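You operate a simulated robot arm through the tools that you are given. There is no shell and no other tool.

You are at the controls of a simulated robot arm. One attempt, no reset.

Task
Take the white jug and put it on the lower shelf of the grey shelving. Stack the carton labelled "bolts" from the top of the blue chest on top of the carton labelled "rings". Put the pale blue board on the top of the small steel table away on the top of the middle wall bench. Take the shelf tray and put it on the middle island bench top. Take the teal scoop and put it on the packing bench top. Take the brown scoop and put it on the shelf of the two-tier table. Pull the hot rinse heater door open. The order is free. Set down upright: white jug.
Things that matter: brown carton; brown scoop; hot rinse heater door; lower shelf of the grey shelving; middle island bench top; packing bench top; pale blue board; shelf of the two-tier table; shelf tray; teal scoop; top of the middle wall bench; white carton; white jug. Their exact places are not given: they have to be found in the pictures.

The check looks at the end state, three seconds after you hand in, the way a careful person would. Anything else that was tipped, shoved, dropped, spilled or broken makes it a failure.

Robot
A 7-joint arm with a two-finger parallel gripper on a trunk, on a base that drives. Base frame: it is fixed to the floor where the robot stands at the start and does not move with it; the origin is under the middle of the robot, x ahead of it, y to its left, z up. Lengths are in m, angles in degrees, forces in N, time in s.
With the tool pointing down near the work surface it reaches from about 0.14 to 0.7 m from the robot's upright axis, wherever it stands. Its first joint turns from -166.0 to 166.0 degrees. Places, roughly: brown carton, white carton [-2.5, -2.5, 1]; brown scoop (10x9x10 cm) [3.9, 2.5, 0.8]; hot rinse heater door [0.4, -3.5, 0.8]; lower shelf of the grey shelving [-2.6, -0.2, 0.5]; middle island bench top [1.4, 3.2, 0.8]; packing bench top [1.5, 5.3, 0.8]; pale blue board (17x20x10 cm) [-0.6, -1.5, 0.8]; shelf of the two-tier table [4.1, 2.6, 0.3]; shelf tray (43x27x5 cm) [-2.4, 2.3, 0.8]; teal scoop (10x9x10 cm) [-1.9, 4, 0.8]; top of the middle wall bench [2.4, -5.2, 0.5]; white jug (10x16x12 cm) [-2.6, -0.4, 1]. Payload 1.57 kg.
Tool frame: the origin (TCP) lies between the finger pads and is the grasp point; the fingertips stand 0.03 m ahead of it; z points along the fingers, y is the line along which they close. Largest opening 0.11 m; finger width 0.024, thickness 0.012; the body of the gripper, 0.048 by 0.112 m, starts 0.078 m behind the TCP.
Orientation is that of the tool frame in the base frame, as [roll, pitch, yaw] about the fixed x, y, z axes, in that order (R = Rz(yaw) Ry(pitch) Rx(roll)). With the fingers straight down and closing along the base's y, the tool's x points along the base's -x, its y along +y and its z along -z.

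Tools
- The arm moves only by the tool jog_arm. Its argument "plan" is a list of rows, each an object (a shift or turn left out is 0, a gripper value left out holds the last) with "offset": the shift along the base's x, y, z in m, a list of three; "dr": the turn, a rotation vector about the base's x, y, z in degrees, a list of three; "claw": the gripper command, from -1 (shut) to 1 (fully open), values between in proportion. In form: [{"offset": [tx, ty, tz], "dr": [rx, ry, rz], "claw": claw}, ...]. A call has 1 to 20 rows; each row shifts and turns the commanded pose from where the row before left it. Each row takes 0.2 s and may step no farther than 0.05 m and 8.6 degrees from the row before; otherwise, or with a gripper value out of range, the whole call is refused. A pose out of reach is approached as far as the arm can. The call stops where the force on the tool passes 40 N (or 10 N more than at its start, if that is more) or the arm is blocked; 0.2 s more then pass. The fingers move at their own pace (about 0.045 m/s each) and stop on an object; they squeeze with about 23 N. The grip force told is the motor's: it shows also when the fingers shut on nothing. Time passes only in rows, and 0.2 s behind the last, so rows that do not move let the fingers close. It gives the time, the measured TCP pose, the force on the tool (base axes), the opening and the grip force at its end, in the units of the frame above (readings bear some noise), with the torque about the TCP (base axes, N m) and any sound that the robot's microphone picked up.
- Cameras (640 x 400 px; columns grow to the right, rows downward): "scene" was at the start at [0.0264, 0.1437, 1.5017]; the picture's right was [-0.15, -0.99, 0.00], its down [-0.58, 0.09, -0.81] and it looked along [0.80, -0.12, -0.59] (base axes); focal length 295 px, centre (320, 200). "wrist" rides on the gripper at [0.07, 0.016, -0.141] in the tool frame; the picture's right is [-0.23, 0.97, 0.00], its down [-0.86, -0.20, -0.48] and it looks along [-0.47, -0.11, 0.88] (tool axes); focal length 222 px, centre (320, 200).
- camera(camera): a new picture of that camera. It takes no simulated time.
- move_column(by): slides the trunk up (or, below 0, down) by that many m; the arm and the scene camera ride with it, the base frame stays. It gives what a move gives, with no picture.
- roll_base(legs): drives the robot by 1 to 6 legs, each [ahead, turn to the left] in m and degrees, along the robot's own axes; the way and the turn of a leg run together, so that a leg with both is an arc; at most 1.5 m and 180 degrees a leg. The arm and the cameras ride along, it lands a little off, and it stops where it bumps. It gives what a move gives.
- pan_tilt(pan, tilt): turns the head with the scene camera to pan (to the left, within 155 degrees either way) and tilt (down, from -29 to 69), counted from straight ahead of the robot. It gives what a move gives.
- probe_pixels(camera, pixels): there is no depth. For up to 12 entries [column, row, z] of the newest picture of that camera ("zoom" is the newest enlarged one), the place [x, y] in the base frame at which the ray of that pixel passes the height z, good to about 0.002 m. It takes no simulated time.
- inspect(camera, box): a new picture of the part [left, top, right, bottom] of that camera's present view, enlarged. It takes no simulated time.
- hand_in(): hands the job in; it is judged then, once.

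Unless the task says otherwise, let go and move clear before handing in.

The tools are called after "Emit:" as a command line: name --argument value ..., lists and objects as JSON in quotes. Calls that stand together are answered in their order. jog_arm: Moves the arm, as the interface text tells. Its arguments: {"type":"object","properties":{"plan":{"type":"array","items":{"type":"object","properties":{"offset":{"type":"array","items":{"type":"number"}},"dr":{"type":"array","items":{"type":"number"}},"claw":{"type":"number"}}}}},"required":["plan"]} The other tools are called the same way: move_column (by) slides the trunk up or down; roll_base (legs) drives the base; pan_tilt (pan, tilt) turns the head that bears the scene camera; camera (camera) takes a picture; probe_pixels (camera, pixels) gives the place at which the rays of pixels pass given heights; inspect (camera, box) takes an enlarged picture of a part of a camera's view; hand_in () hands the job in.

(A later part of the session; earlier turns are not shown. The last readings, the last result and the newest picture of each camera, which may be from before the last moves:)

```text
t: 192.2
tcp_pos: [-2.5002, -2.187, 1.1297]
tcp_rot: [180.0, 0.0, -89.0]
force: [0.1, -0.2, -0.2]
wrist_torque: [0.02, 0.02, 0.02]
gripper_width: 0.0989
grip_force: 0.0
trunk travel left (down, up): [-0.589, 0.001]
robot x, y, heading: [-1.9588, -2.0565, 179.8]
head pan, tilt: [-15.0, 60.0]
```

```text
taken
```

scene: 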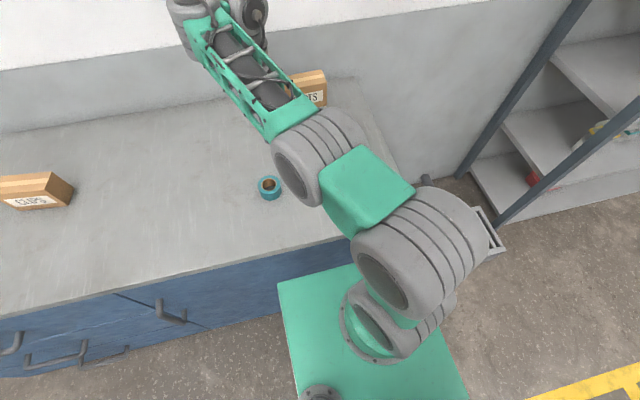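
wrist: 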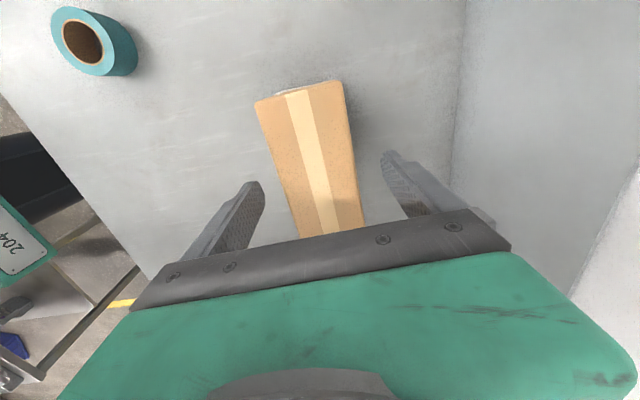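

All arm parts are on the robot's side of the stack, so I back straight away and check the stack.

Emit:
roll_base --legs '[[-0.45, 0]]'

Emit:
pan_tilt --pan -10 --tilt 35

Emit:
camera --camera "scene"

```text
t: 194.9
tcp_pos: [-2.0448, -2.1902, 1.1288]
tcp_rot: [180.0, 0.0, -88.8]
force: [-0.1, 0.1, 0.4]
wrist_torque: [0.0, 0.01, 0.03]
gripper_width: 0.0989
grip_force: 0.0
trunk travel left (down, up): [-0.589, 0.001]
robot x, y, heading: [-1.5025, -2.0609, 179.8]
head pan, tilt: [-15.0, 60.0]
```

```text
t: 195.8
tcp_pos: [-2.0466, -2.1905, 1.1293]
tcp_rot: [180.0, 0.0, -88.8]
force: [-0.3, -0.2, 0.6]
wrist_torque: [-0.01, -0.01, 0.0]
gripper_width: 0.099
grip_force: 0.1
trunk travel left (down, up): [-0.589, 0.001]
robot x, y, heading: [-1.503, -2.0619, 179.6]
head pan, tilt: [-10.0, 35.0]
```

```text
taken
```

scene: 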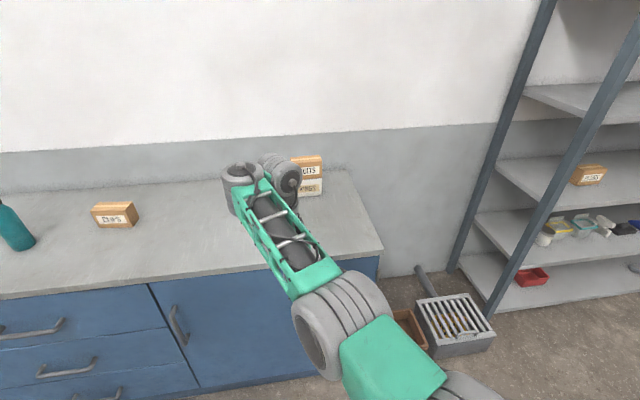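

The stack stands well (scene 308,175). Next is the pale blue board on the steel table; I'll drive around to the table's open north side, with the arm held high.

Emit:
jog_arm --plan '[{"offset": [0.02, 0.02, 0], "dr": [0, 0, 8], "claw": 1}, {"offset": [0.02, 0.02, 0], "dr": [0, 0, 8]}, {"offset": [0.01, 0.02, 0], "dr": [0, 0, 8]}, {"offset": [0.01, 0.01, 0], "dr": [0, 0, 8]}, {"dr": [0, 0, 8]}, {"dr": [0, 0, 8]}, {"dr": [0, 0, 8]}, {"dr": [0, 0, 8]}, {"dr": [0, 0, 8]}, {"dr": [0, 0, 8]}, {"dr": [0, 0, 8]}, {}]'

Emit:
roll_base --legs '[[0, -90], [1.25, 0], [0, -90]]'

Emit:
pan_tilt --pan -25 --tilt 35

Emit:
camera --camera "scene"

```text
t: 198.4
tcp_pos: [-1.9864, -2.1196, 1.1278]
tcp_rot: [-179.9, 0.0, -0.7]
force: [0.5, -0.5, 0.9]
wrist_torque: [0.01, -0.01, -0.02]
gripper_width: 0.11
grip_force: 0.0
trunk travel left (down, up): [-0.589, 0.001]
robot x, y, heading: [-1.5035, -2.0625, 179.8]
head pan, tilt: [-10.0, 35.0]
```

```text
t: 212.2
tcp_pos: [-1.0487, -0.7493, 1.1291]
tcp_rot: [-180.0, 0.0, -177.9]
force: [-0.1, 0.4, 0.3]
wrist_torque: [0.02, 0.01, 0.03]
gripper_width: 0.1098
grip_force: 0.1
trunk travel left (down, up): [-0.589, 0.001]
robot x, y, heading: [-1.5301, -0.8302, 2.6]
head pan, tilt: [-10.0, 35.0]
```

```text
t: 213.0
tcp_pos: [-1.0486, -0.7488, 1.1289]
tcp_rot: [-180.0, -0.1, -177.8]
force: [-0.2, -0.9, -0.4]
wrist_torque: [-0.01, -0.01, 0.01]
gripper_width: 0.1099
grip_force: 0.0
trunk travel left (down, up): [-0.589, 0.001]
robot x, y, heading: [-1.5269, -0.8306, 2.7]
head pan, tilt: [-25.0, 35.0]
```

```text
taken
```

scene: 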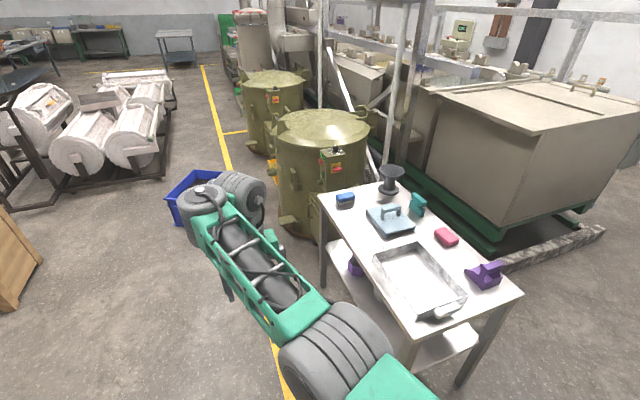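

The board (390,220) sits near the far end of the table, with a raised handle on it. I drive ahead 0.92 m and turn to face the table.

Emit:
roll_base --legs '[[0, -2.0], [0.93, 0], [0, -90]]'

Emit:
pan_tilt --pan 0 --tilt 45

Emit:
camera --camera "scene"

Emit:
camera --camera "wrist"

```text
t: 222.0
tcp_pos: [-0.4984, -1.2895, 1.1289]
tcp_rot: [-179.9, 0.0, 93.3]
force: [0.2, -0.3, 0.4]
wrist_torque: [-0.01, -0.01, 0.01]
gripper_width: 0.1102
grip_force: 0.0
trunk travel left (down, up): [-0.589, 0.001]
robot x, y, heading: [-0.5908, -0.8107, -86.2]
head pan, tilt: [-25.0, 35.0]
```

```text
t: 222.9
tcp_pos: [-0.4963, -1.2897, 1.1283]
tcp_rot: [-180.0, 0.0, 93.3]
force: [-0.9, 0.1, -0.2]
wrist_torque: [-0.04, 0.02, 0.0]
gripper_width: 0.1102
grip_force: 0.1
trunk travel left (down, up): [-0.589, 0.001]
robot x, y, heading: [-0.5918, -0.8124, -85.8]
head pan, tilt: [0.0, 45.0]
```

```text
taken
```

scene: 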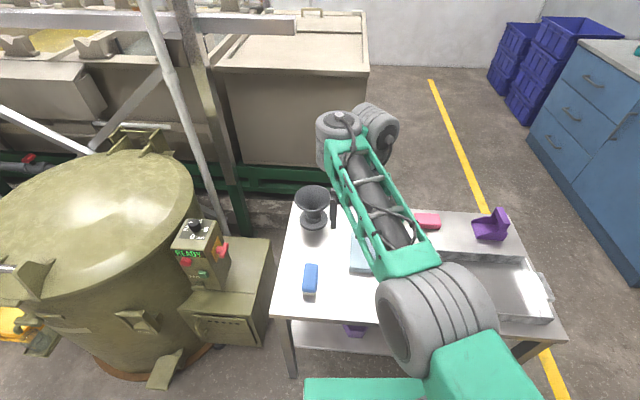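

```text
taken
```

wrist: 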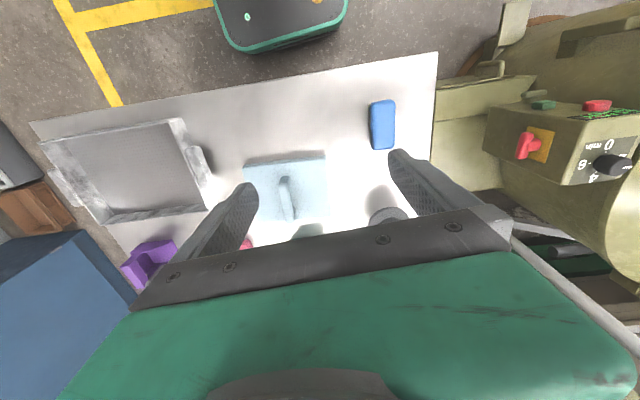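

The board shows in the wrist view at (287,190) with its handle running along y, so the present finger direction suits. I zoom in to measure.

Emit:
inspect --camera "wrist" --box '[220, 140, 350, 250]'

Emit:
probe_pixels --camera "wrist" --pixels '[[245, 163, 0.75], [324, 156, 0.75], [328, 215, 0.75], [288, 180, 0.82], [289, 215, 0.82], [437, 53, 0.72], [32, 122, 0.72], [288, 198, 0.82]]'

Emit:
inspect --camera "scene" --box '[270, 170, 430, 310]'

```text
3.64 times, centred on (285, 195) of wrist
```

zoom: 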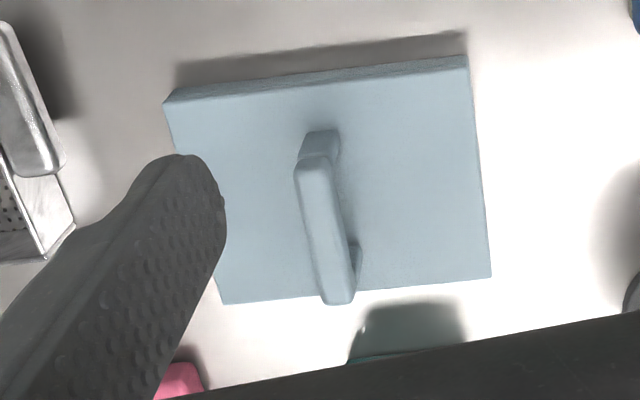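

```text
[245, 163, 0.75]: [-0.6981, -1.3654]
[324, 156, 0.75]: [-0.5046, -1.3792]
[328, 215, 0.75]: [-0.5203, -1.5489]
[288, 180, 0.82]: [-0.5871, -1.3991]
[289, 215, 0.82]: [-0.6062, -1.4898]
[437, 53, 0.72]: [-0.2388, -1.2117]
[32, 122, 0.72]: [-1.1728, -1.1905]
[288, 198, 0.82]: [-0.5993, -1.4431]
```

```text
2.86 times, centred on (350, 240) of scene
```

zoom: 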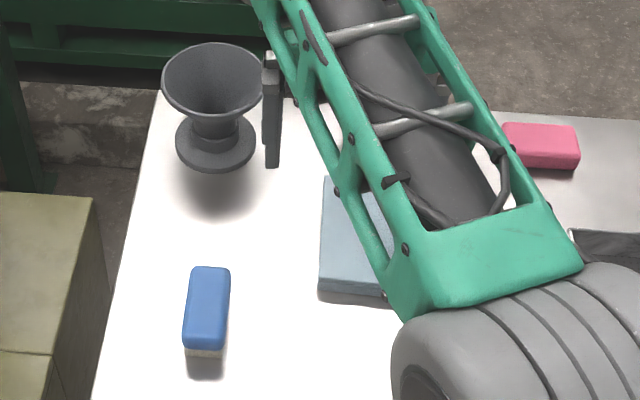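

The handle bar is about 1.5 cm wide, centred near [-0.60,-1.46], top at z≈0.82, rotated ~5°. I move above it, lowering the hand to z≈0.98 and turning 8.5°.

Emit:
jog_arm --plan '[{"offset": [-0.017, -0.028, -0.025], "dr": [0, 0, -1.4]}, {"offset": [-0.017, -0.028, -0.025], "dr": [0, 0, -1.4]}, {"offset": [-0.017, -0.028, -0.025], "dr": [0, 0, -1.4]}, {"offset": [-0.017, -0.028, -0.025], "dr": [0, 0, -1.4]}, {"offset": [-0.017, -0.028, -0.025], "dr": [0, 0, -1.4]}, {"offset": [-0.017, -0.028, -0.025], "dr": [0, 0, -1.5]}, {}]'

Emit:
camera --camera "wrist"

Emit:
camera --camera "scene"

```text
t: 224.5
tcp_pos: [-0.5971, -1.4653, 1.0046]
tcp_rot: [-179.9, 0.0, 84.9]
force: [0.2, -1.2, 0.3]
wrist_torque: [0.01, 0.0, -0.01]
gripper_width: 0.1099
grip_force: 0.0
out of reach, approached as far as the arm can: row 2, 3
trunk travel left (down, up): [-0.589, 0.001]
robot x, y, heading: [-0.5943, -0.812, -86.0]
head pan, tilt: [0.0, 45.0]
```

```text
taken
```

wrist: 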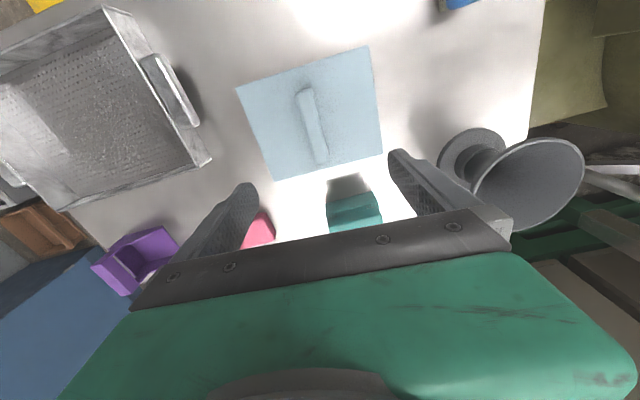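

```text
taken
```

scene: 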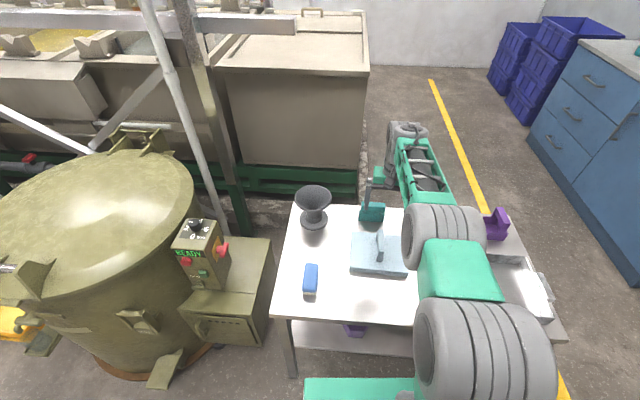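

I refine the handle's place from this closer wrist view (bar from (305,92) to (321,160)).

Emit:
probe_pixels --camera "wrist" --pixels '[[305, 92, 0.82], [321, 160, 0.82], [313, 127, 0.82], [313, 127, 0.81], [237, 90, 0.75], [368, 47, 0.75], [382, 154, 0.75], [275, 181, 0.75]]'

Emit:
inspect --camera "wrist" --box '[230, 40, 390, 190]'

Emit:
inspect --camera "scene" --box '[330, 200, 430, 290]'

```text
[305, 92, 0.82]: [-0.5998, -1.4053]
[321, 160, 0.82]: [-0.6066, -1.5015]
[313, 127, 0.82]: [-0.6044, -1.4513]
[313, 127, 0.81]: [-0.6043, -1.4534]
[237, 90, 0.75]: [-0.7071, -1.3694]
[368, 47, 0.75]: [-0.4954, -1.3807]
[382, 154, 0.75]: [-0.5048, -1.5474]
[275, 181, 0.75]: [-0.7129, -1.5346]
```

```text
2.67 times, centred on (310, 115) of wrist
```

zoom: 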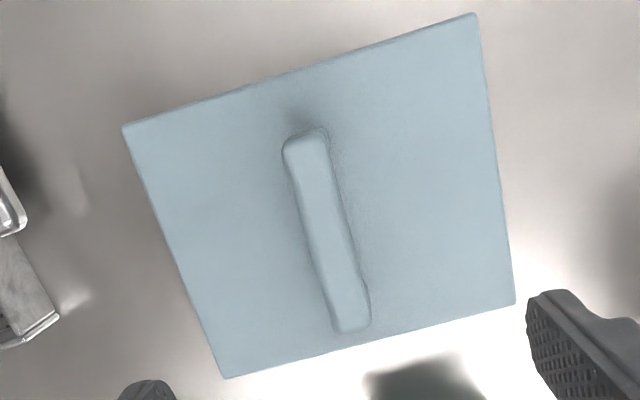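

```text
4.44 times, centred on (380, 245) of scene
```

zoom: 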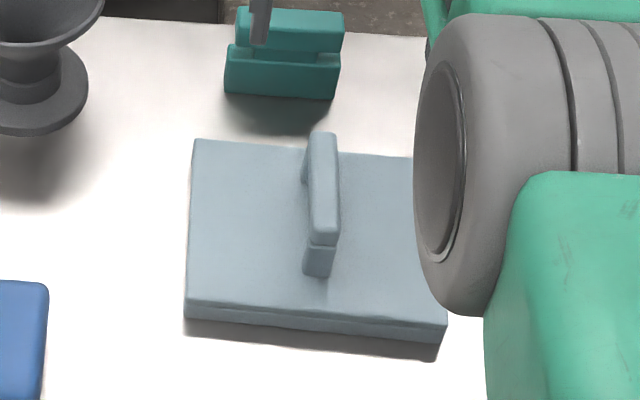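

Handle centre is [-0.6035,-1.453] with top z≈0.82. I align, lower the trunk 10 cm and the arm the rest to TCP z≈0.85, then recheck.

Emit:
move_column --by -0.1

Emit:
jog_arm --plan '[{"offset": [-0.003, 0.006, -0.02], "dr": [0, 0, 1.5]}, {"offset": [-0.003, 0.006, -0.02]}, {"offset": [0, 0, -0.015]}, {}]'

Emit:
camera --camera "wrist"

Emit:
camera --camera "scene"

```text
t: 225.8
tcp_pos: [-0.5981, -1.4643, 0.9047]
tcp_rot: [-180.0, 0.1, 84.7]
force: [0.2, -0.4, 0.4]
wrist_torque: [0.02, 0.03, 0.0]
gripper_width: 0.1098
grip_force: 0.1
trunk travel left (down, up): [-0.489, 0.101]
robot x, y, heading: [-0.5912, -0.8116, -85.9]
head pan, tilt: [0.0, 45.0]
```

```text
t: 226.8
tcp_pos: [-0.6045, -1.4531, 0.8497]
tcp_rot: [-180.0, 0.0, 86.2]
force: [-0.7, 0.0, -0.1]
wrist_torque: [0.01, 0.0, 0.02]
gripper_width: 0.1101
grip_force: 0.0
trunk travel left (down, up): [-0.489, 0.101]
robot x, y, heading: [-0.5922, -0.8148, -86.3]
head pan, tilt: [0.0, 45.0]
```

```text
taken
```

wrist: 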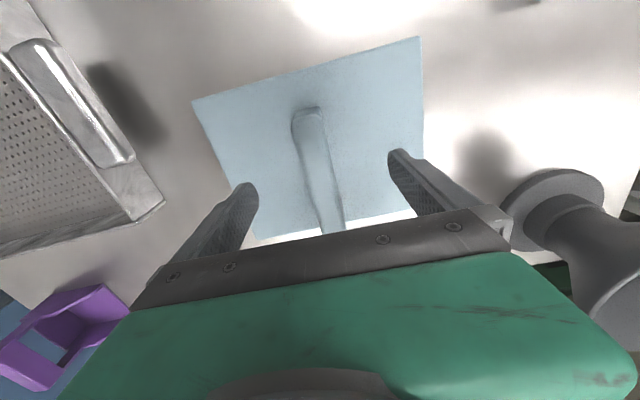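

```text
taken
```

scene: 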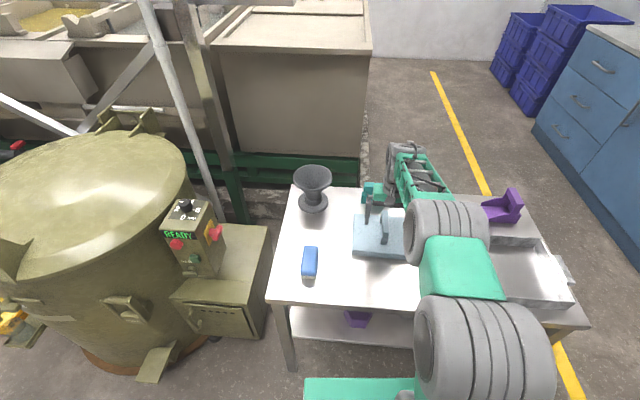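

The handle is centred between the fingers (318,170). I lower 4 cm to straddle the bar and close.

Emit:
jog_arm --plan '[{"offset": [0, 0, -0.015]}, {"offset": [0, 0, -0.015]}, {"offset": [0, 0, -0.01]}, {}, {"claw": 0}, {}, {"claw": -1}, {}, {}, {}, {}]'

Emit:
camera --camera "wrist"

```text
t: 229.2
tcp_pos: [-0.6042, -1.4523, 0.8089]
tcp_rot: [179.9, 0.1, 86.3]
force: [1.1, -0.4, 8.6]
wrist_torque: [0.12, -0.01, 0.3]
gripper_width: 0.0218
grip_force: 23.7
trunk travel left (down, up): [-0.489, 0.101]
robot x, y, heading: [-0.5893, -0.8155, -86.2]
head pan, tilt: [0.0, 45.0]
```

```text
taken
```

wrist: 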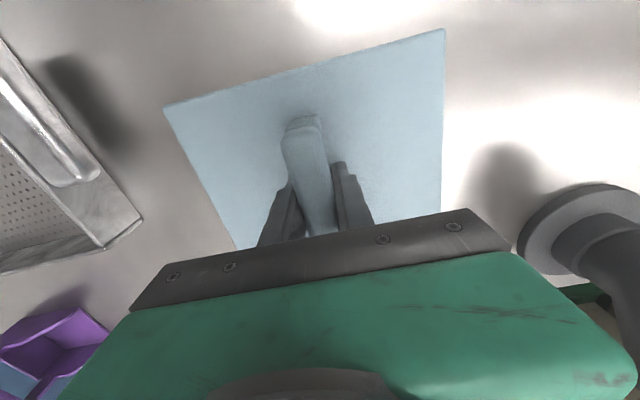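

The bar is gripped (22 mm). I lift slowly and check.

Emit:
jog_arm --plan '[{"offset": [0, 0, 0.01]}, {"offset": [0, 0, 0.02]}, {"offset": [0, 0, 0.03]}, {"offset": [0, 0, 0.04]}, {"offset": [0, 0, 0.04]}, {}]'

Emit:
camera --camera "wrist"

Emit:
camera --camera "scene"

```text
t: 230.6
tcp_pos: [-0.6056, -1.4525, 0.9502]
tcp_rot: [-179.9, -0.1, 86.4]
force: [-1.0, 0.1, -3.3]
wrist_torque: [-0.02, 0.01, -0.01]
gripper_width: 0.0217
grip_force: 23.1
trunk travel left (down, up): [-0.489, 0.101]
robot x, y, heading: [-0.592, -0.8129, -86.0]
head pan, tilt: [0.0, 45.0]
```

```text
taken
```

wrist: 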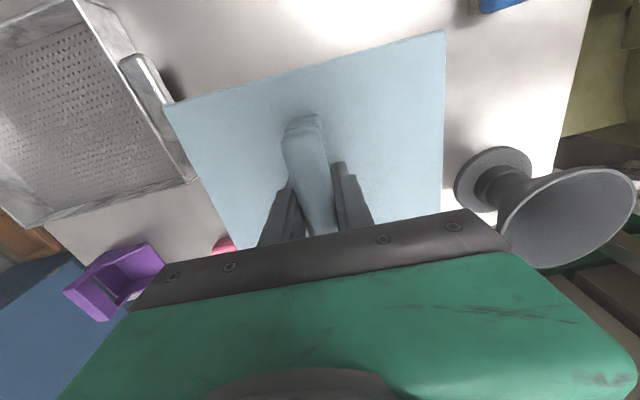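

```text
taken
```

scene: 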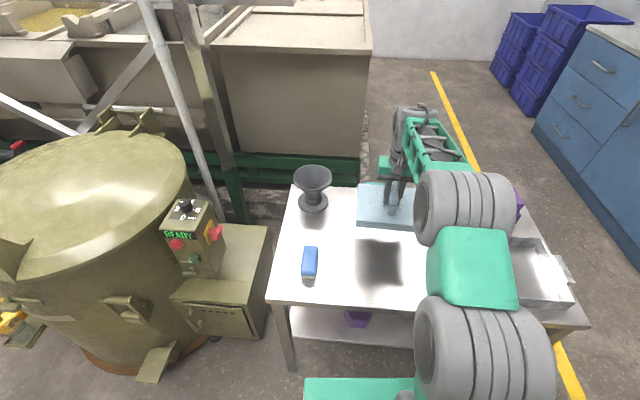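

The board is off the table and steady. I raise and retract it, then drive west and south down the corridor toward the wall benches.

Emit:
jog_arm --plan '[{"offset": [0, 0.02, 0.03]}, {"offset": [0, 0.03, 0.03]}, {"offset": [0, 0.03, 0.03]}, {"offset": [0, 0.03, 0.01]}, {"offset": [0, 0.03, 0]}, {}]'

Emit:
roll_base --legs '[[0, -94], [0.98, 0], [0, 90]]'

Emit:
pan_tilt --pan 10 --tilt 25

Emit:
camera --camera "scene"

```text
t: 232.0
tcp_pos: [-0.603, -1.3116, 1.0506]
tcp_rot: [180.0, 0.0, 86.3]
force: [-0.4, -1.2, -2.5]
wrist_torque: [-0.03, 0.01, 0.0]
gripper_width: 0.0216
grip_force: 23.2
trunk travel left (down, up): [-0.489, 0.101]
robot x, y, heading: [-0.5903, -0.8179, -86.5]
head pan, tilt: [0.0, 45.0]
```

```text
t: 244.9
tcp_pos: [-1.5978, -1.3177, 1.0499]
tcp_rot: [-180.0, 0.0, 83.6]
force: [0.3, 0.6, -2.6]
wrist_torque: [0.0, 0.01, 0.01]
gripper_width: 0.0216
grip_force: 22.8
trunk travel left (down, up): [-0.489, 0.101]
robot x, y, heading: [-1.5642, -0.8208, -89.1]
head pan, tilt: [0.0, 45.0]
```

```text
t: 245.7
tcp_pos: [-1.5984, -1.3188, 1.0515]
tcp_rot: [-180.0, 0.0, 83.6]
force: [-0.8, 0.4, -3.5]
wrist_torque: [0.03, -0.02, -0.02]
gripper_width: 0.0218
grip_force: 23.2
trunk travel left (down, up): [-0.489, 0.101]
robot x, y, heading: [-1.5634, -0.8175, -88.7]
head pan, tilt: [10.0, 25.0]
```

```text
taken
```

scene: 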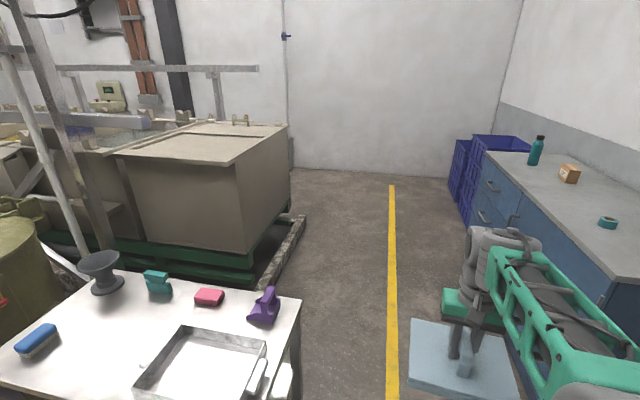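

The corridor ahead is clear. I drive 2.6 m south and look east behind the vat line.

Emit:
roll_base --legs '[[1.4, 0], [1.2, 0]]'

Emit:
pan_tilt --pan 60 --tilt 20

Emit:
camera --camera "scene"

Emit:
pan_tilt --pan 30 --tilt 20

Emit:
camera --camera "scene"

```text
t: 258.4
tcp_pos: [-1.5788, -3.9263, 1.0491]
tcp_rot: [-180.0, -0.1, 82.9]
force: [0.5, -0.3, -4.1]
wrist_torque: [0.03, 0.0, 0.0]
gripper_width: 0.0218
grip_force: 22.6
trunk travel left (down, up): [-0.489, 0.101]
robot x, y, heading: [-1.5378, -3.4289, -89.4]
head pan, tilt: [10.0, 25.0]
```

```text
t: 259.6
tcp_pos: [-1.5791, -3.9267, 1.051]
tcp_rot: [-180.0, -0.1, 83.1]
force: [0.5, 0.6, -3.2]
wrist_torque: [0.06, 0.0, -0.03]
gripper_width: 0.0214
grip_force: 23.8
trunk travel left (down, up): [-0.489, 0.101]
robot x, y, heading: [-1.5409, -3.4281, -89.3]
head pan, tilt: [60.0, 20.0]
```

```text
taken
```

scene: 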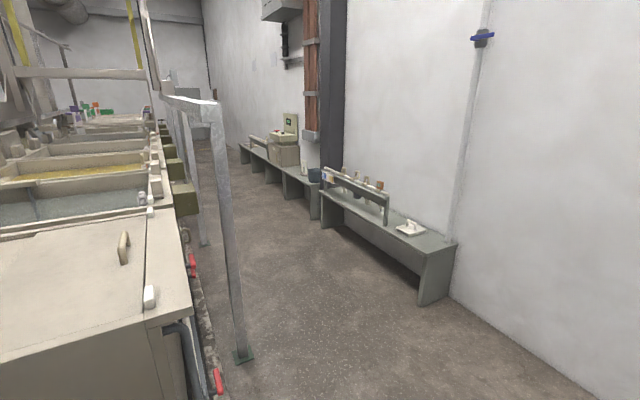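

```text
t: 260.5
tcp_pos: [-1.5795, -3.9262, 1.05]
tcp_rot: [180.0, -0.1, 83.1]
force: [-0.2, -0.1, -4.2]
wrist_torque: [0.02, 0.04, 0.0]
gripper_width: 0.0222
grip_force: 23.3
trunk travel left (down, up): [-0.489, 0.101]
robot x, y, heading: [-1.5383, -3.4273, -89.2]
head pan, tilt: [30.0, 20.0]
```

```text
taken
```

scene: 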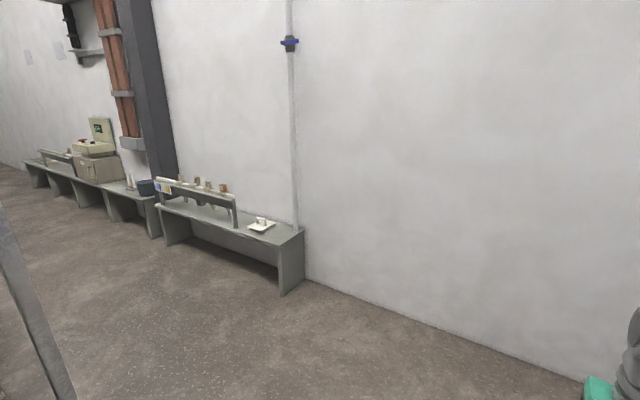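

The aisle behind the vat line is visible: low wall benches along the wall and olive heater boxes on the vats' back. I probe the floor positions here.

Emit:
probe_pixels --camera "scene" --pixels '[[285, 294, 0], [304, 280, 0], [165, 246, 0], [155, 238, 0], [303, 232, 0.5], [278, 247, 0.5], [155, 205, 0.5], [305, 283, 0], [555, 372, 0]]'

Emit:
pan_tilt --pan 60 --tilt 20

Emit:
camera --camera "scene"

Emit:
probe_pixels --camera "scene" --pixels '[[243, 360, 0], [204, 245, 0], [422, 305, 0], [326, 230, 0], [315, 218, 0], [243, 163, 0], [220, 400, 0.1], [217, 385, 0.3], [183, 213, 0.7], [196, 185, 0.8]]'

Emit:
inspect --camera "scene" --box '[130, 80, 330, 260]'

```text
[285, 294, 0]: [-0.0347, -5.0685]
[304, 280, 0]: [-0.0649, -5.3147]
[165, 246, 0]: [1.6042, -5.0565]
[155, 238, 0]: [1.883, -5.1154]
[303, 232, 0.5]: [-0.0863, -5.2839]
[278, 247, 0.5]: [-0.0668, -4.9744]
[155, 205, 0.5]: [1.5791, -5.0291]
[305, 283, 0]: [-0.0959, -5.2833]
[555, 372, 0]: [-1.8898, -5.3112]
```

```text
t: 261.5
tcp_pos: [-1.5784, -3.9276, 1.0506]
tcp_rot: [180.0, -0.1, 82.9]
force: [-0.2, -0.1, -3.3]
wrist_torque: [0.02, -0.01, 0.0]
gripper_width: 0.0216
grip_force: 23.3
trunk travel left (down, up): [-0.489, 0.101]
robot x, y, heading: [-1.5429, -3.426, -89.3]
head pan, tilt: [60.0, 20.0]
```

```text
taken
```

scene: 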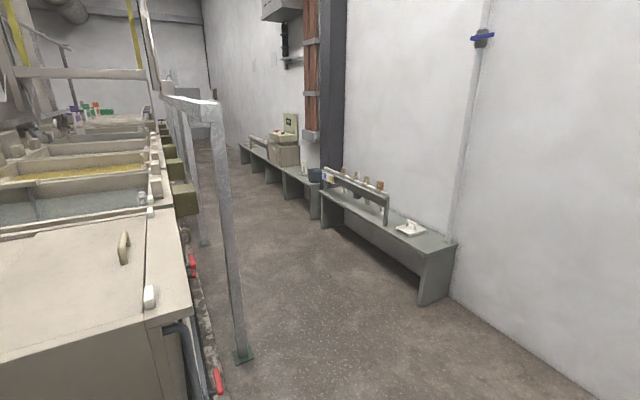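

```text
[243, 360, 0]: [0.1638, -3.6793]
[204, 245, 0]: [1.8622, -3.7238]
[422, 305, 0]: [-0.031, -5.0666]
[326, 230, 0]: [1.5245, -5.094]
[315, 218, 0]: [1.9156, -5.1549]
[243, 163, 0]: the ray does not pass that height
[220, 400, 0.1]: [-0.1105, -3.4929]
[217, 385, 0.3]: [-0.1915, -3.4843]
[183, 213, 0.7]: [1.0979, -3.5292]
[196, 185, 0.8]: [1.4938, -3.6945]
```

```text
2.22 times, centred on (230, 170) of scene
```

zoom: 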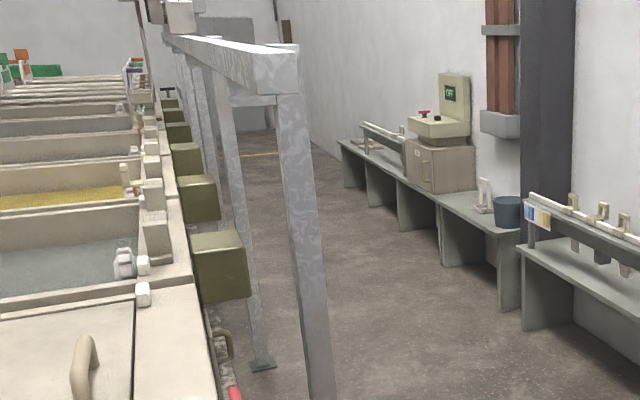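

Bench 1 spans x≈−0.05…1.57 with front at y≈−5.07; the middle bench follows (≈1.6…3.2). The aisle between posts (y≈−3.7) and benches is ~1.3 m wide, so I drive in along y≈−4.4.

Emit:
roll_base --legs '[[0.97, 0], [0, 89.5], [1.4, 0]]'

Emit:
pan_tilt --pan 0 --tilt 20

Emit:
camera --camera "scene"

Emit:
pan_tilt --pan 45 --tilt 25

Emit:
camera --camera "scene"

```text
t: 276.8
tcp_pos: [0.3454, -4.4342, 1.0503]
tcp_rot: [-180.0, -0.2, 173.6]
force: [0.2, 0.1, -3.0]
wrist_torque: [0.01, -0.02, 0.01]
gripper_width: 0.0216
grip_force: 22.8
trunk travel left (down, up): [-0.489, 0.101]
robot x, y, heading: [-0.1509, -4.3969, 1.2]
head pan, tilt: [60.0, 20.0]
```

```text
t: 278.1
tcp_pos: [0.3448, -4.4352, 1.0488]
tcp_rot: [180.0, 0.0, 173.6]
force: [-0.1, -0.1, -3.1]
wrist_torque: [-0.01, 0.02, -0.01]
gripper_width: 0.0219
grip_force: 23.5
trunk travel left (down, up): [-0.489, 0.101]
robot x, y, heading: [-0.1591, -4.3979, 1.1]
head pan, tilt: [0.0, 20.0]
```

```text
taken
```

scene: 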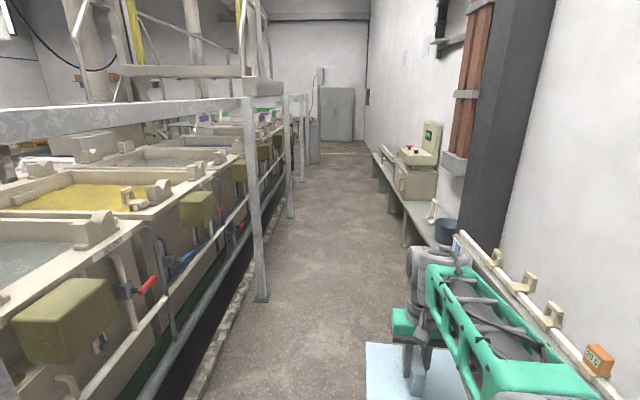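

```text
t: 279.2
tcp_pos: [0.3452, -4.435, 1.05]
tcp_rot: [180.0, -0.1, 173.6]
force: [0.3, -0.8, -2.8]
wrist_torque: [-0.02, 0.01, -0.01]
gripper_width: 0.0215
grip_force: 23.2
trunk travel left (down, up): [-0.489, 0.101]
robot x, y, heading: [-0.1539, -4.3972, 1.4]
head pan, tilt: [45.0, 25.0]
```

```text
taken
```

scene: 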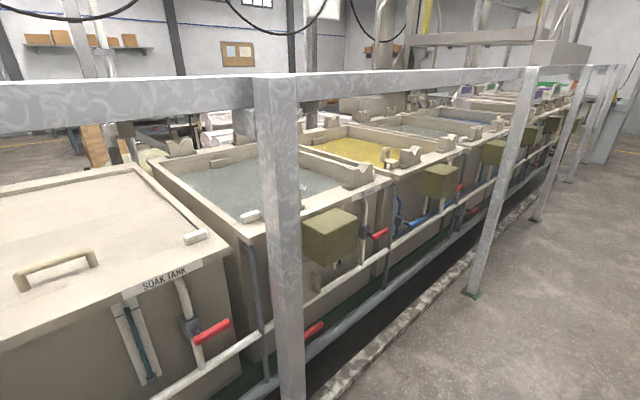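

The olive box (330,238) behind the second tank is likely the hot-rinse heater near [0.4,-3.5]; I'll inspect it after placing the board. I drive on toward the middle bench.

Emit:
inspect --camera "scene" --box '[130, 150, 420, 320]'

Emit:
roll_base --legs '[[0, -1.4], [1.45, 0]]'

Emit:
pan_tilt --pan -45 --tilt 30

Emit:
camera --camera "scene"

```text
2.21 times, centred on (275, 235) of scene
```

zoom: 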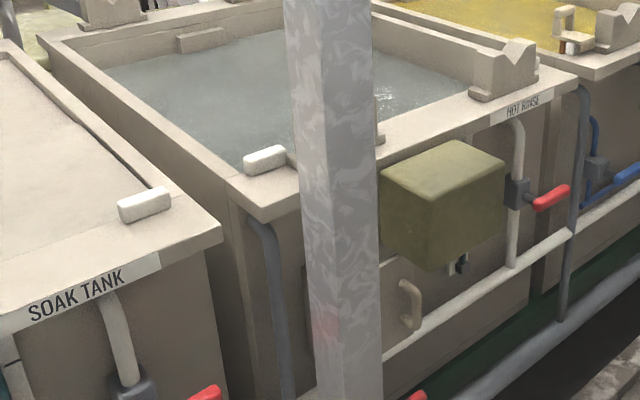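

```text
t: 286.7
tcp_pos: [1.7809, -4.4084, 1.0498]
tcp_rot: [180.0, 0.0, 174.2]
force: [-0.5, 0.2, -3.0]
wrist_torque: [0.01, -0.01, -0.01]
gripper_width: 0.0217
grip_force: 22.8
trunk travel left (down, up): [-0.489, 0.101]
robot x, y, heading: [1.2843, -4.3815, 1.9]
head pan, tilt: [45.0, 25.0]
```

```text
t: 288.4
tcp_pos: [1.7809, -4.4089, 1.05]
tcp_rot: [-180.0, -0.1, 174.4]
force: [-0.5, 0.0, -3.3]
wrist_torque: [0.01, 0.02, 0.02]
gripper_width: 0.0217
grip_force: 22.7
trunk travel left (down, up): [-0.489, 0.101]
robot x, y, heading: [1.282, -4.382, 1.7]
head pan, tilt: [-45.0, 30.0]
```

```text
taken
```

scene: 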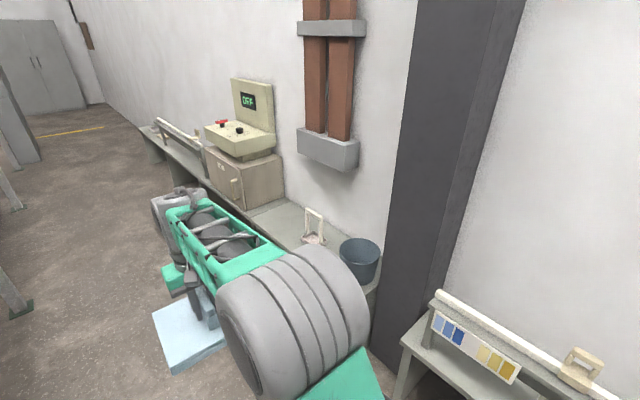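

The HOT RINSE label confirms that tank. On the middle bench I see a bucket (360,258), a white stand (313,228) and a beige cabinet; I drive on and turn to face the bench between them.

Emit:
roll_base --legs '[[0.9, -1.8], [0, -90]]'

Emit:
pan_tilt --pan 10 --tilt 40

Emit:
camera --camera "scene"

Emit:
camera --camera "wrist"

```text
t: 296.9
tcp_pos: [2.1329, -4.8573, 1.0503]
tcp_rot: [-180.0, -0.1, 83.5]
force: [0.3, -0.4, -3.9]
wrist_torque: [-0.01, -0.03, 0.01]
gripper_width: 0.0218
grip_force: 23.0
trunk travel left (down, up): [-0.489, 0.101]
robot x, y, heading: [2.1714, -4.3598, -88.8]
head pan, tilt: [-45.0, 30.0]
```

```text
t: 298.1
tcp_pos: [2.1335, -4.8579, 1.0502]
tcp_rot: [-179.9, -0.1, 83.5]
force: [-0.2, -0.1, -4.1]
wrist_torque: [0.0, 0.03, 0.0]
gripper_width: 0.0217
grip_force: 23.0
trunk travel left (down, up): [-0.489, 0.101]
robot x, y, heading: [2.1661, -4.3609, -89.0]
head pan, tilt: [10.0, 40.0]
```

```text
taken
```

scene: 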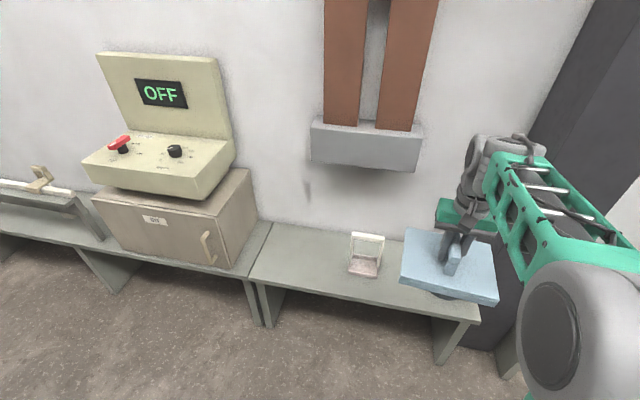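

```text
taken
```

wrist: 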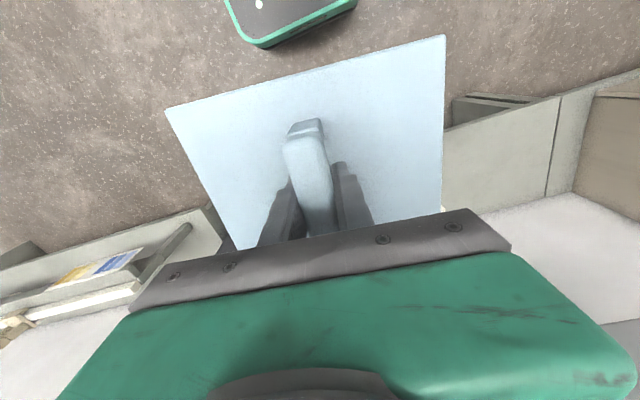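

The bench straight ahead, between the seam at (255,260) and its right end (480,315), centred near x≈2.35, is the middle wall bench. I probe its outline, height and free area.

Emit:
probe_pixels --camera "scene" --pixels '[[266, 327, 0], [249, 281, 0.45], [249, 281, 0.5], [479, 318, 0.45], [436, 363, 0], [270, 223, 0.45], [348, 275, 0.45], [378, 278, 0.45], [383, 262, 0.45], [352, 258, 0.45], [300, 260, 0.45], [272, 236, 0.45]]'

Emit:
inspect --camera "scene" --box '[230, 200, 500, 370]'

```text
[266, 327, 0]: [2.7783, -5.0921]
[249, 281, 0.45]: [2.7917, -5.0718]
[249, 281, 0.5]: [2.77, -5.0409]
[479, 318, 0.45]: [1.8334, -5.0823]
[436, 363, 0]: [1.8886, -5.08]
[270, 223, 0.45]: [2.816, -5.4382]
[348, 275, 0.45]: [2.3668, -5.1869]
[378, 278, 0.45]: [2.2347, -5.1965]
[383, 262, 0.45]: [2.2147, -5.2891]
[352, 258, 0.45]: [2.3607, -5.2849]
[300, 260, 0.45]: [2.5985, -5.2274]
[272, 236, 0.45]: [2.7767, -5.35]
```

```text
2.35 times, centred on (365, 285) of scene
```

zoom: 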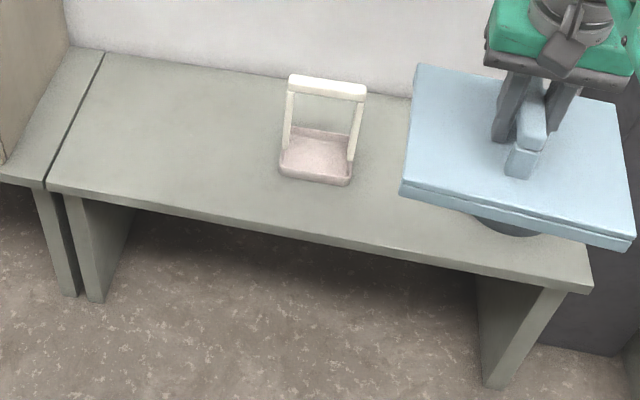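

Middle bench: x 1.83–2.79, y −5.08…−5.40, top z≈0.45; free area at x 2.40–2.78. I re-park the base at x≈2.44 and closer, well away from the console.

Emit:
roll_base --legs '[[0, 89], [0.28, 0], [0, -90], [0.2, 0]]'

Emit:
camera --camera "scene"

Emit:
camera --camera "wrist"

```text
t: 309.0
tcp_pos: [2.4018, -5.0487, 1.0507]
tcp_rot: [180.0, -0.1, 82.4]
force: [-0.4, 0.3, -4.2]
wrist_torque: [0.03, -0.02, -0.01]
gripper_width: 0.0218
grip_force: 23.5
trunk travel left (down, up): [-0.489, 0.101]
robot x, y, heading: [2.4498, -4.5508, -90.0]
head pan, tilt: [10.0, 40.0]
```

```text
taken
```

scene: 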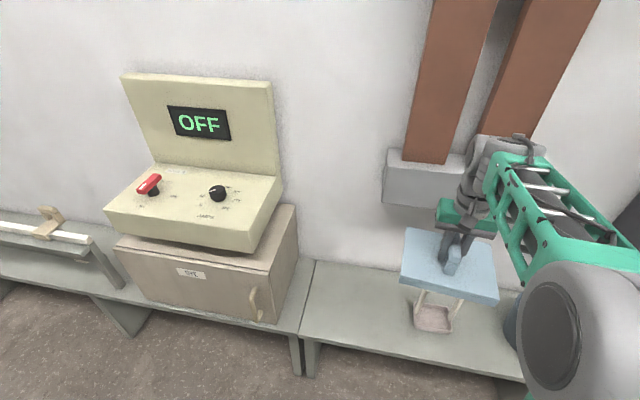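

```text
taken
```

wrist: 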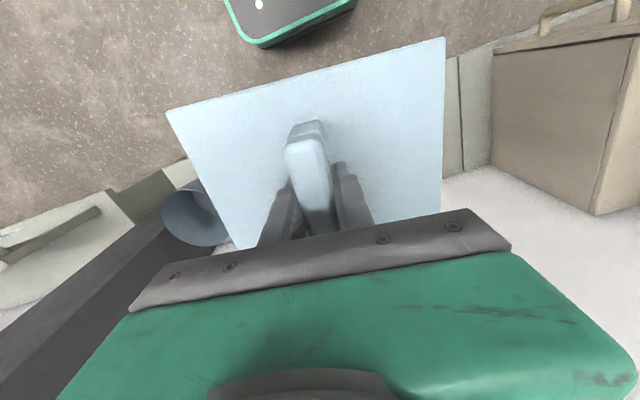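

A wall-mounted grey pipe box (385–465,150–205) hangs over the bench; I must know where it is before lowering the hand. I probe it at several heights.

Emit:
probe_pixels --camera "scene" --pixels '[[383, 203, 0.7], [383, 203, 0.8], [383, 203, 0.9], [386, 150, 0.9], [386, 150, 1.0], [316, 262, 0.45], [300, 340, 0.45], [315, 263, 0.45], [278, 318, 0.45], [258, 250, 0.75], [258, 250, 0.8], [297, 207, 0.75]]'

Emit:
pan_tilt --pan -25 --tilt 30

Emit:
camera --camera "scene"

```text
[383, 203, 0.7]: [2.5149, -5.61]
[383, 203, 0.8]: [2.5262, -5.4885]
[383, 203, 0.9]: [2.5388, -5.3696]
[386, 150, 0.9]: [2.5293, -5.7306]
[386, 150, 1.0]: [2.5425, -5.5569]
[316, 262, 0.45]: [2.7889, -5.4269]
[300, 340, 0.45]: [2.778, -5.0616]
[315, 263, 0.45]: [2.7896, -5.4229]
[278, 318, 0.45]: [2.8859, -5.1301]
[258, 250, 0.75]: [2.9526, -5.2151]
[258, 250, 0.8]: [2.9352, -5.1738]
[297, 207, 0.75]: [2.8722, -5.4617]
```

```text
t: 310.0
tcp_pos: [2.4037, -5.0467, 1.0496]
tcp_rot: [179.9, -0.2, 82.4]
force: [-0.1, 0.2, -3.1]
wrist_torque: [0.0, 0.02, 0.04]
gripper_width: 0.0217
grip_force: 23.1
trunk travel left (down, up): [-0.489, 0.101]
robot x, y, heading: [2.4468, -4.551, -89.8]
head pan, tilt: [-25.0, 30.0]
```

```text
taken
```

scene: 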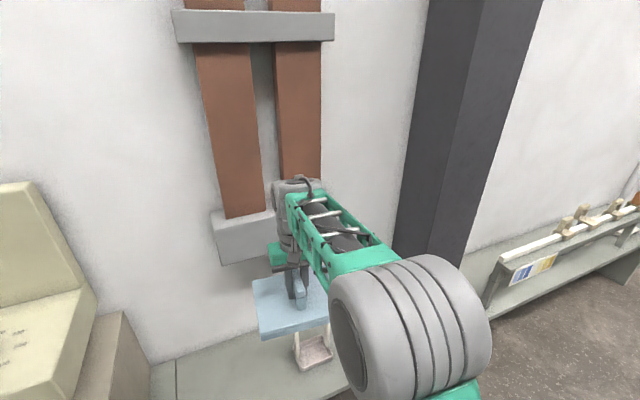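

The pipe box hangs above z≈0.88 at x<2.54, so I'll first shift to x≈2.6, lower, and only then move in over the bench.

Emit:
jog_arm --plan '[{"offset": [0.03, 0.01, 0], "dr": [0, 0, 1.7]}, {"offset": [0.035, 0.01, 0], "dr": [0, 0, 1.7]}, {"offset": [0.035, 0.01, 0], "dr": [0, 0, 1.7]}, {"offset": [0.035, 0.01, 0], "dr": [0, 0, 1.7]}, {"offset": [0.035, 0, 0]}, {"offset": [0.03, 0, 0]}, {}]'

Emit:
move_column --by -0.3

Emit:
pan_tilt --pan 10 --tilt 35

Emit:
camera --camera "scene"

Emit:
camera --camera "wrist"

```text
t: 311.6
tcp_pos: [2.6046, -5.0069, 1.0489]
tcp_rot: [-179.9, -0.1, 89.1]
force: [-0.9, 0.5, -3.6]
wrist_torque: [0.01, -0.04, 0.05]
gripper_width: 0.0214
grip_force: 22.7
trunk travel left (down, up): [-0.489, 0.101]
robot x, y, heading: [2.4495, -4.5495, -90.2]
head pan, tilt: [-25.0, 30.0]
```

```text
t: 314.6
tcp_pos: [2.604, -5.0069, 0.7498]
tcp_rot: [179.9, -0.2, 89.2]
force: [-1.0, 0.1, -4.2]
wrist_torque: [0.02, 0.01, 0.01]
gripper_width: 0.022
grip_force: 23.1
trunk travel left (down, up): [-0.189, 0.401]
robot x, y, heading: [2.4517, -4.5507, -90.1]
head pan, tilt: [-25.0, 30.0]
```

```text
t: 315.6
tcp_pos: [2.6045, -5.0082, 0.7496]
tcp_rot: [180.0, -0.1, 89.2]
force: [0.2, 0.0, -2.8]
wrist_torque: [-0.01, -0.05, -0.01]
gripper_width: 0.0215
grip_force: 22.6
trunk travel left (down, up): [-0.189, 0.401]
robot x, y, heading: [2.4483, -4.5533, -90.0]
head pan, tilt: [10.0, 35.0]
```

```text
taken
```

scene: 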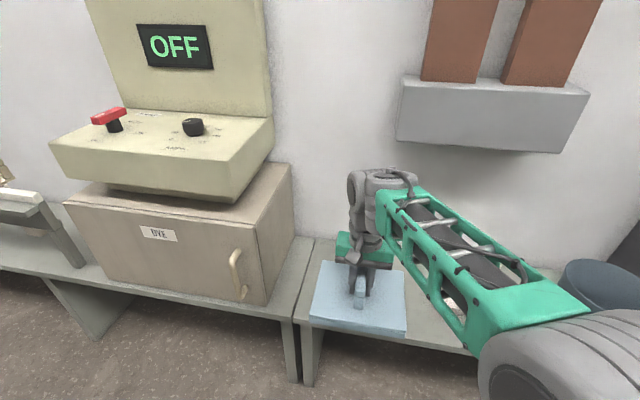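

```text
taken
```

wrist: 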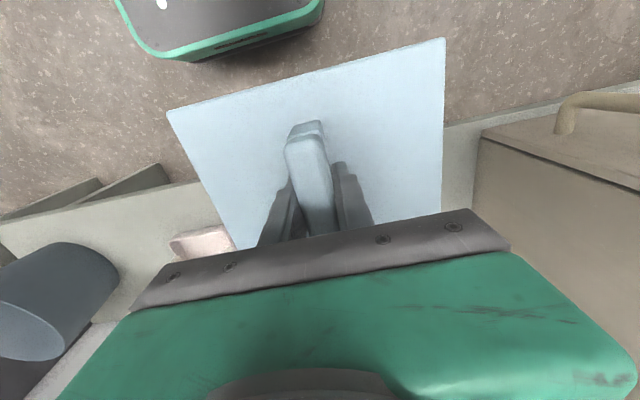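

Emit:
probe_pixels --camera "scene" --pixels '[[397, 142, 0.85], [397, 142, 0.9], [397, 142, 0.95], [560, 152, 0.9], [403, 76, 1.0], [403, 76, 1.1], [270, 118, 0.85], [262, 205, 0.75], [291, 240, 0.6], [318, 238, 0.45], [293, 318, 0.45]]'

```text
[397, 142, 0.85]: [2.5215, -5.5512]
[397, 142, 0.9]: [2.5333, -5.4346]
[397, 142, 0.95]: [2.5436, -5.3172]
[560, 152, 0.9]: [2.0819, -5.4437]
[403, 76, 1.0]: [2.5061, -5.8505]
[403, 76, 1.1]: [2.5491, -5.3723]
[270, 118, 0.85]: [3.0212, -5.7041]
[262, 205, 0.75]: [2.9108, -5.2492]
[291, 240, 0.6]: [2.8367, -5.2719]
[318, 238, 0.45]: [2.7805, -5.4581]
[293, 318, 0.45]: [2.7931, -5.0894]
```

Triangulated, the pipe box bottom is z≈0.956 at y≈−5.30, so with the hand low I pass beneath it. I lower 12 cm with the trunk, then move in over the bench.

Emit:
move_column --by -0.12

Emit:
jog_arm --plan '[{"offset": [-0.005, -0.03, 0]}, {"offset": [-0.005, -0.035, 0]}, {"offset": [-0.005, -0.035, 0]}, {"offset": [-0.005, -0.035, 0]}, {"offset": [0, -0.035, 0]}, {"offset": [0, -0.035, 0]}, {}]'

Emit:
camera --camera "scene"

Emit:
camera --camera "wrist"

```text
t: 317.1
tcp_pos: [2.6053, -5.0077, 0.6301]
tcp_rot: [180.0, -0.1, 89.2]
force: [-0.1, 0.5, -2.7]
wrist_torque: [0.03, 0.02, 0.0]
gripper_width: 0.0218
grip_force: 22.5
trunk travel left (down, up): [-0.069, 0.521]
robot x, y, heading: [2.4521, -4.5535, -90.0]
head pan, tilt: [10.0, 35.0]
```

```text
t: 318.7
tcp_pos: [2.585, -5.2136, 0.6271]
tcp_rot: [179.9, -0.1, 89.2]
force: [-0.6, 0.9, -4.4]
wrist_torque: [0.02, 0.02, 0.0]
gripper_width: 0.0217
grip_force: 23.1
trunk travel left (down, up): [-0.069, 0.521]
robot x, y, heading: [2.4485, -4.5459, -90.0]
head pan, tilt: [10.0, 35.0]
```

```text
taken
```

scene: 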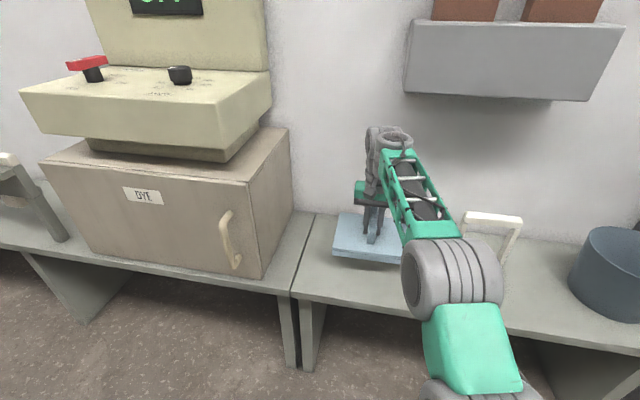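

```text
taken
```

wrist: 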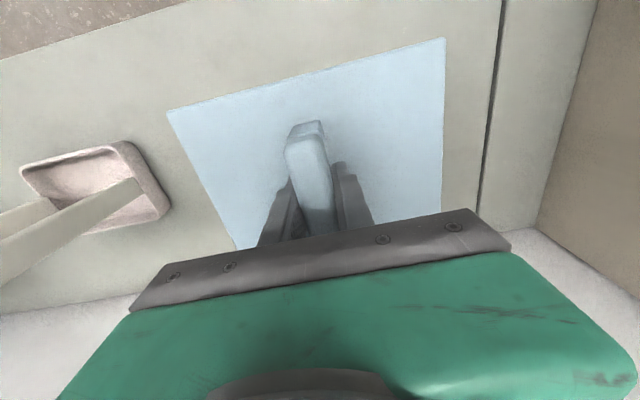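

The board hovers over the free area, clear of the white stand and seam. I move 2 cm further in and lower toward the bench top, watching force.

Emit:
jog_arm --plan '[{"offset": [0, -0.02, -0.015]}, {"offset": [0, 0, -0.02]}, {"offset": [0, 0, -0.02]}, {"offset": [0, 0, -0.01]}, {}]'

Emit:
camera --camera "scene"

```text
t: 319.9
tcp_pos: [2.5834, -5.233, 0.5634]
tcp_rot: [180.0, 0.0, 89.1]
force: [-0.4, -0.2, -3.5]
wrist_torque: [-0.02, 0.01, -0.03]
gripper_width: 0.0215
grip_force: 23.0
trunk travel left (down, up): [-0.069, 0.521]
robot x, y, heading: [2.4477, -4.5489, -90.2]
head pan, tilt: [10.0, 35.0]
```

```text
taken
```

scene: 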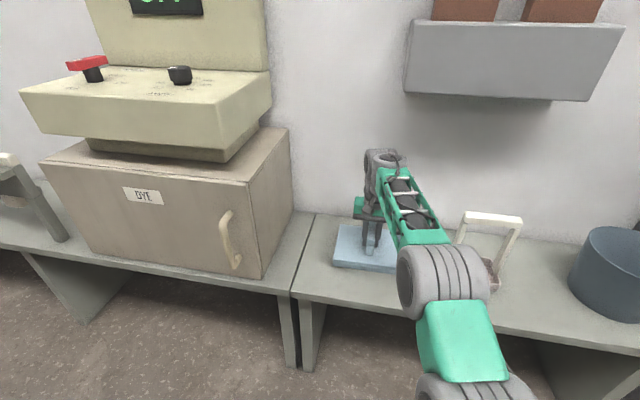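

Emit:
jog_arm --plan '[{"offset": [0, 0, -0.006]}, {"offset": [0, 0, -0.005]}, {"offset": [0, 0, -0.004]}, {}]'

```text
t: 320.7
tcp_pos: [2.5842, -5.2363, 0.5597]
tcp_rot: [179.8, 0.9, 89.2]
force: [0.2, 2.5, 14.5]
wrist_torque: [0.94, 0.67, -0.12]
gripper_width: 0.0215
grip_force: 23.1
trunk travel left (down, up): [-0.069, 0.521]
robot x, y, heading: [2.4516, -4.5507, -90.3]
head pan, tilt: [10.0, 35.0]
stopped in row 4: the force on the tool passed its limit at 43 N (the readings are from after the stop); the commanded pose is now the measured one
```

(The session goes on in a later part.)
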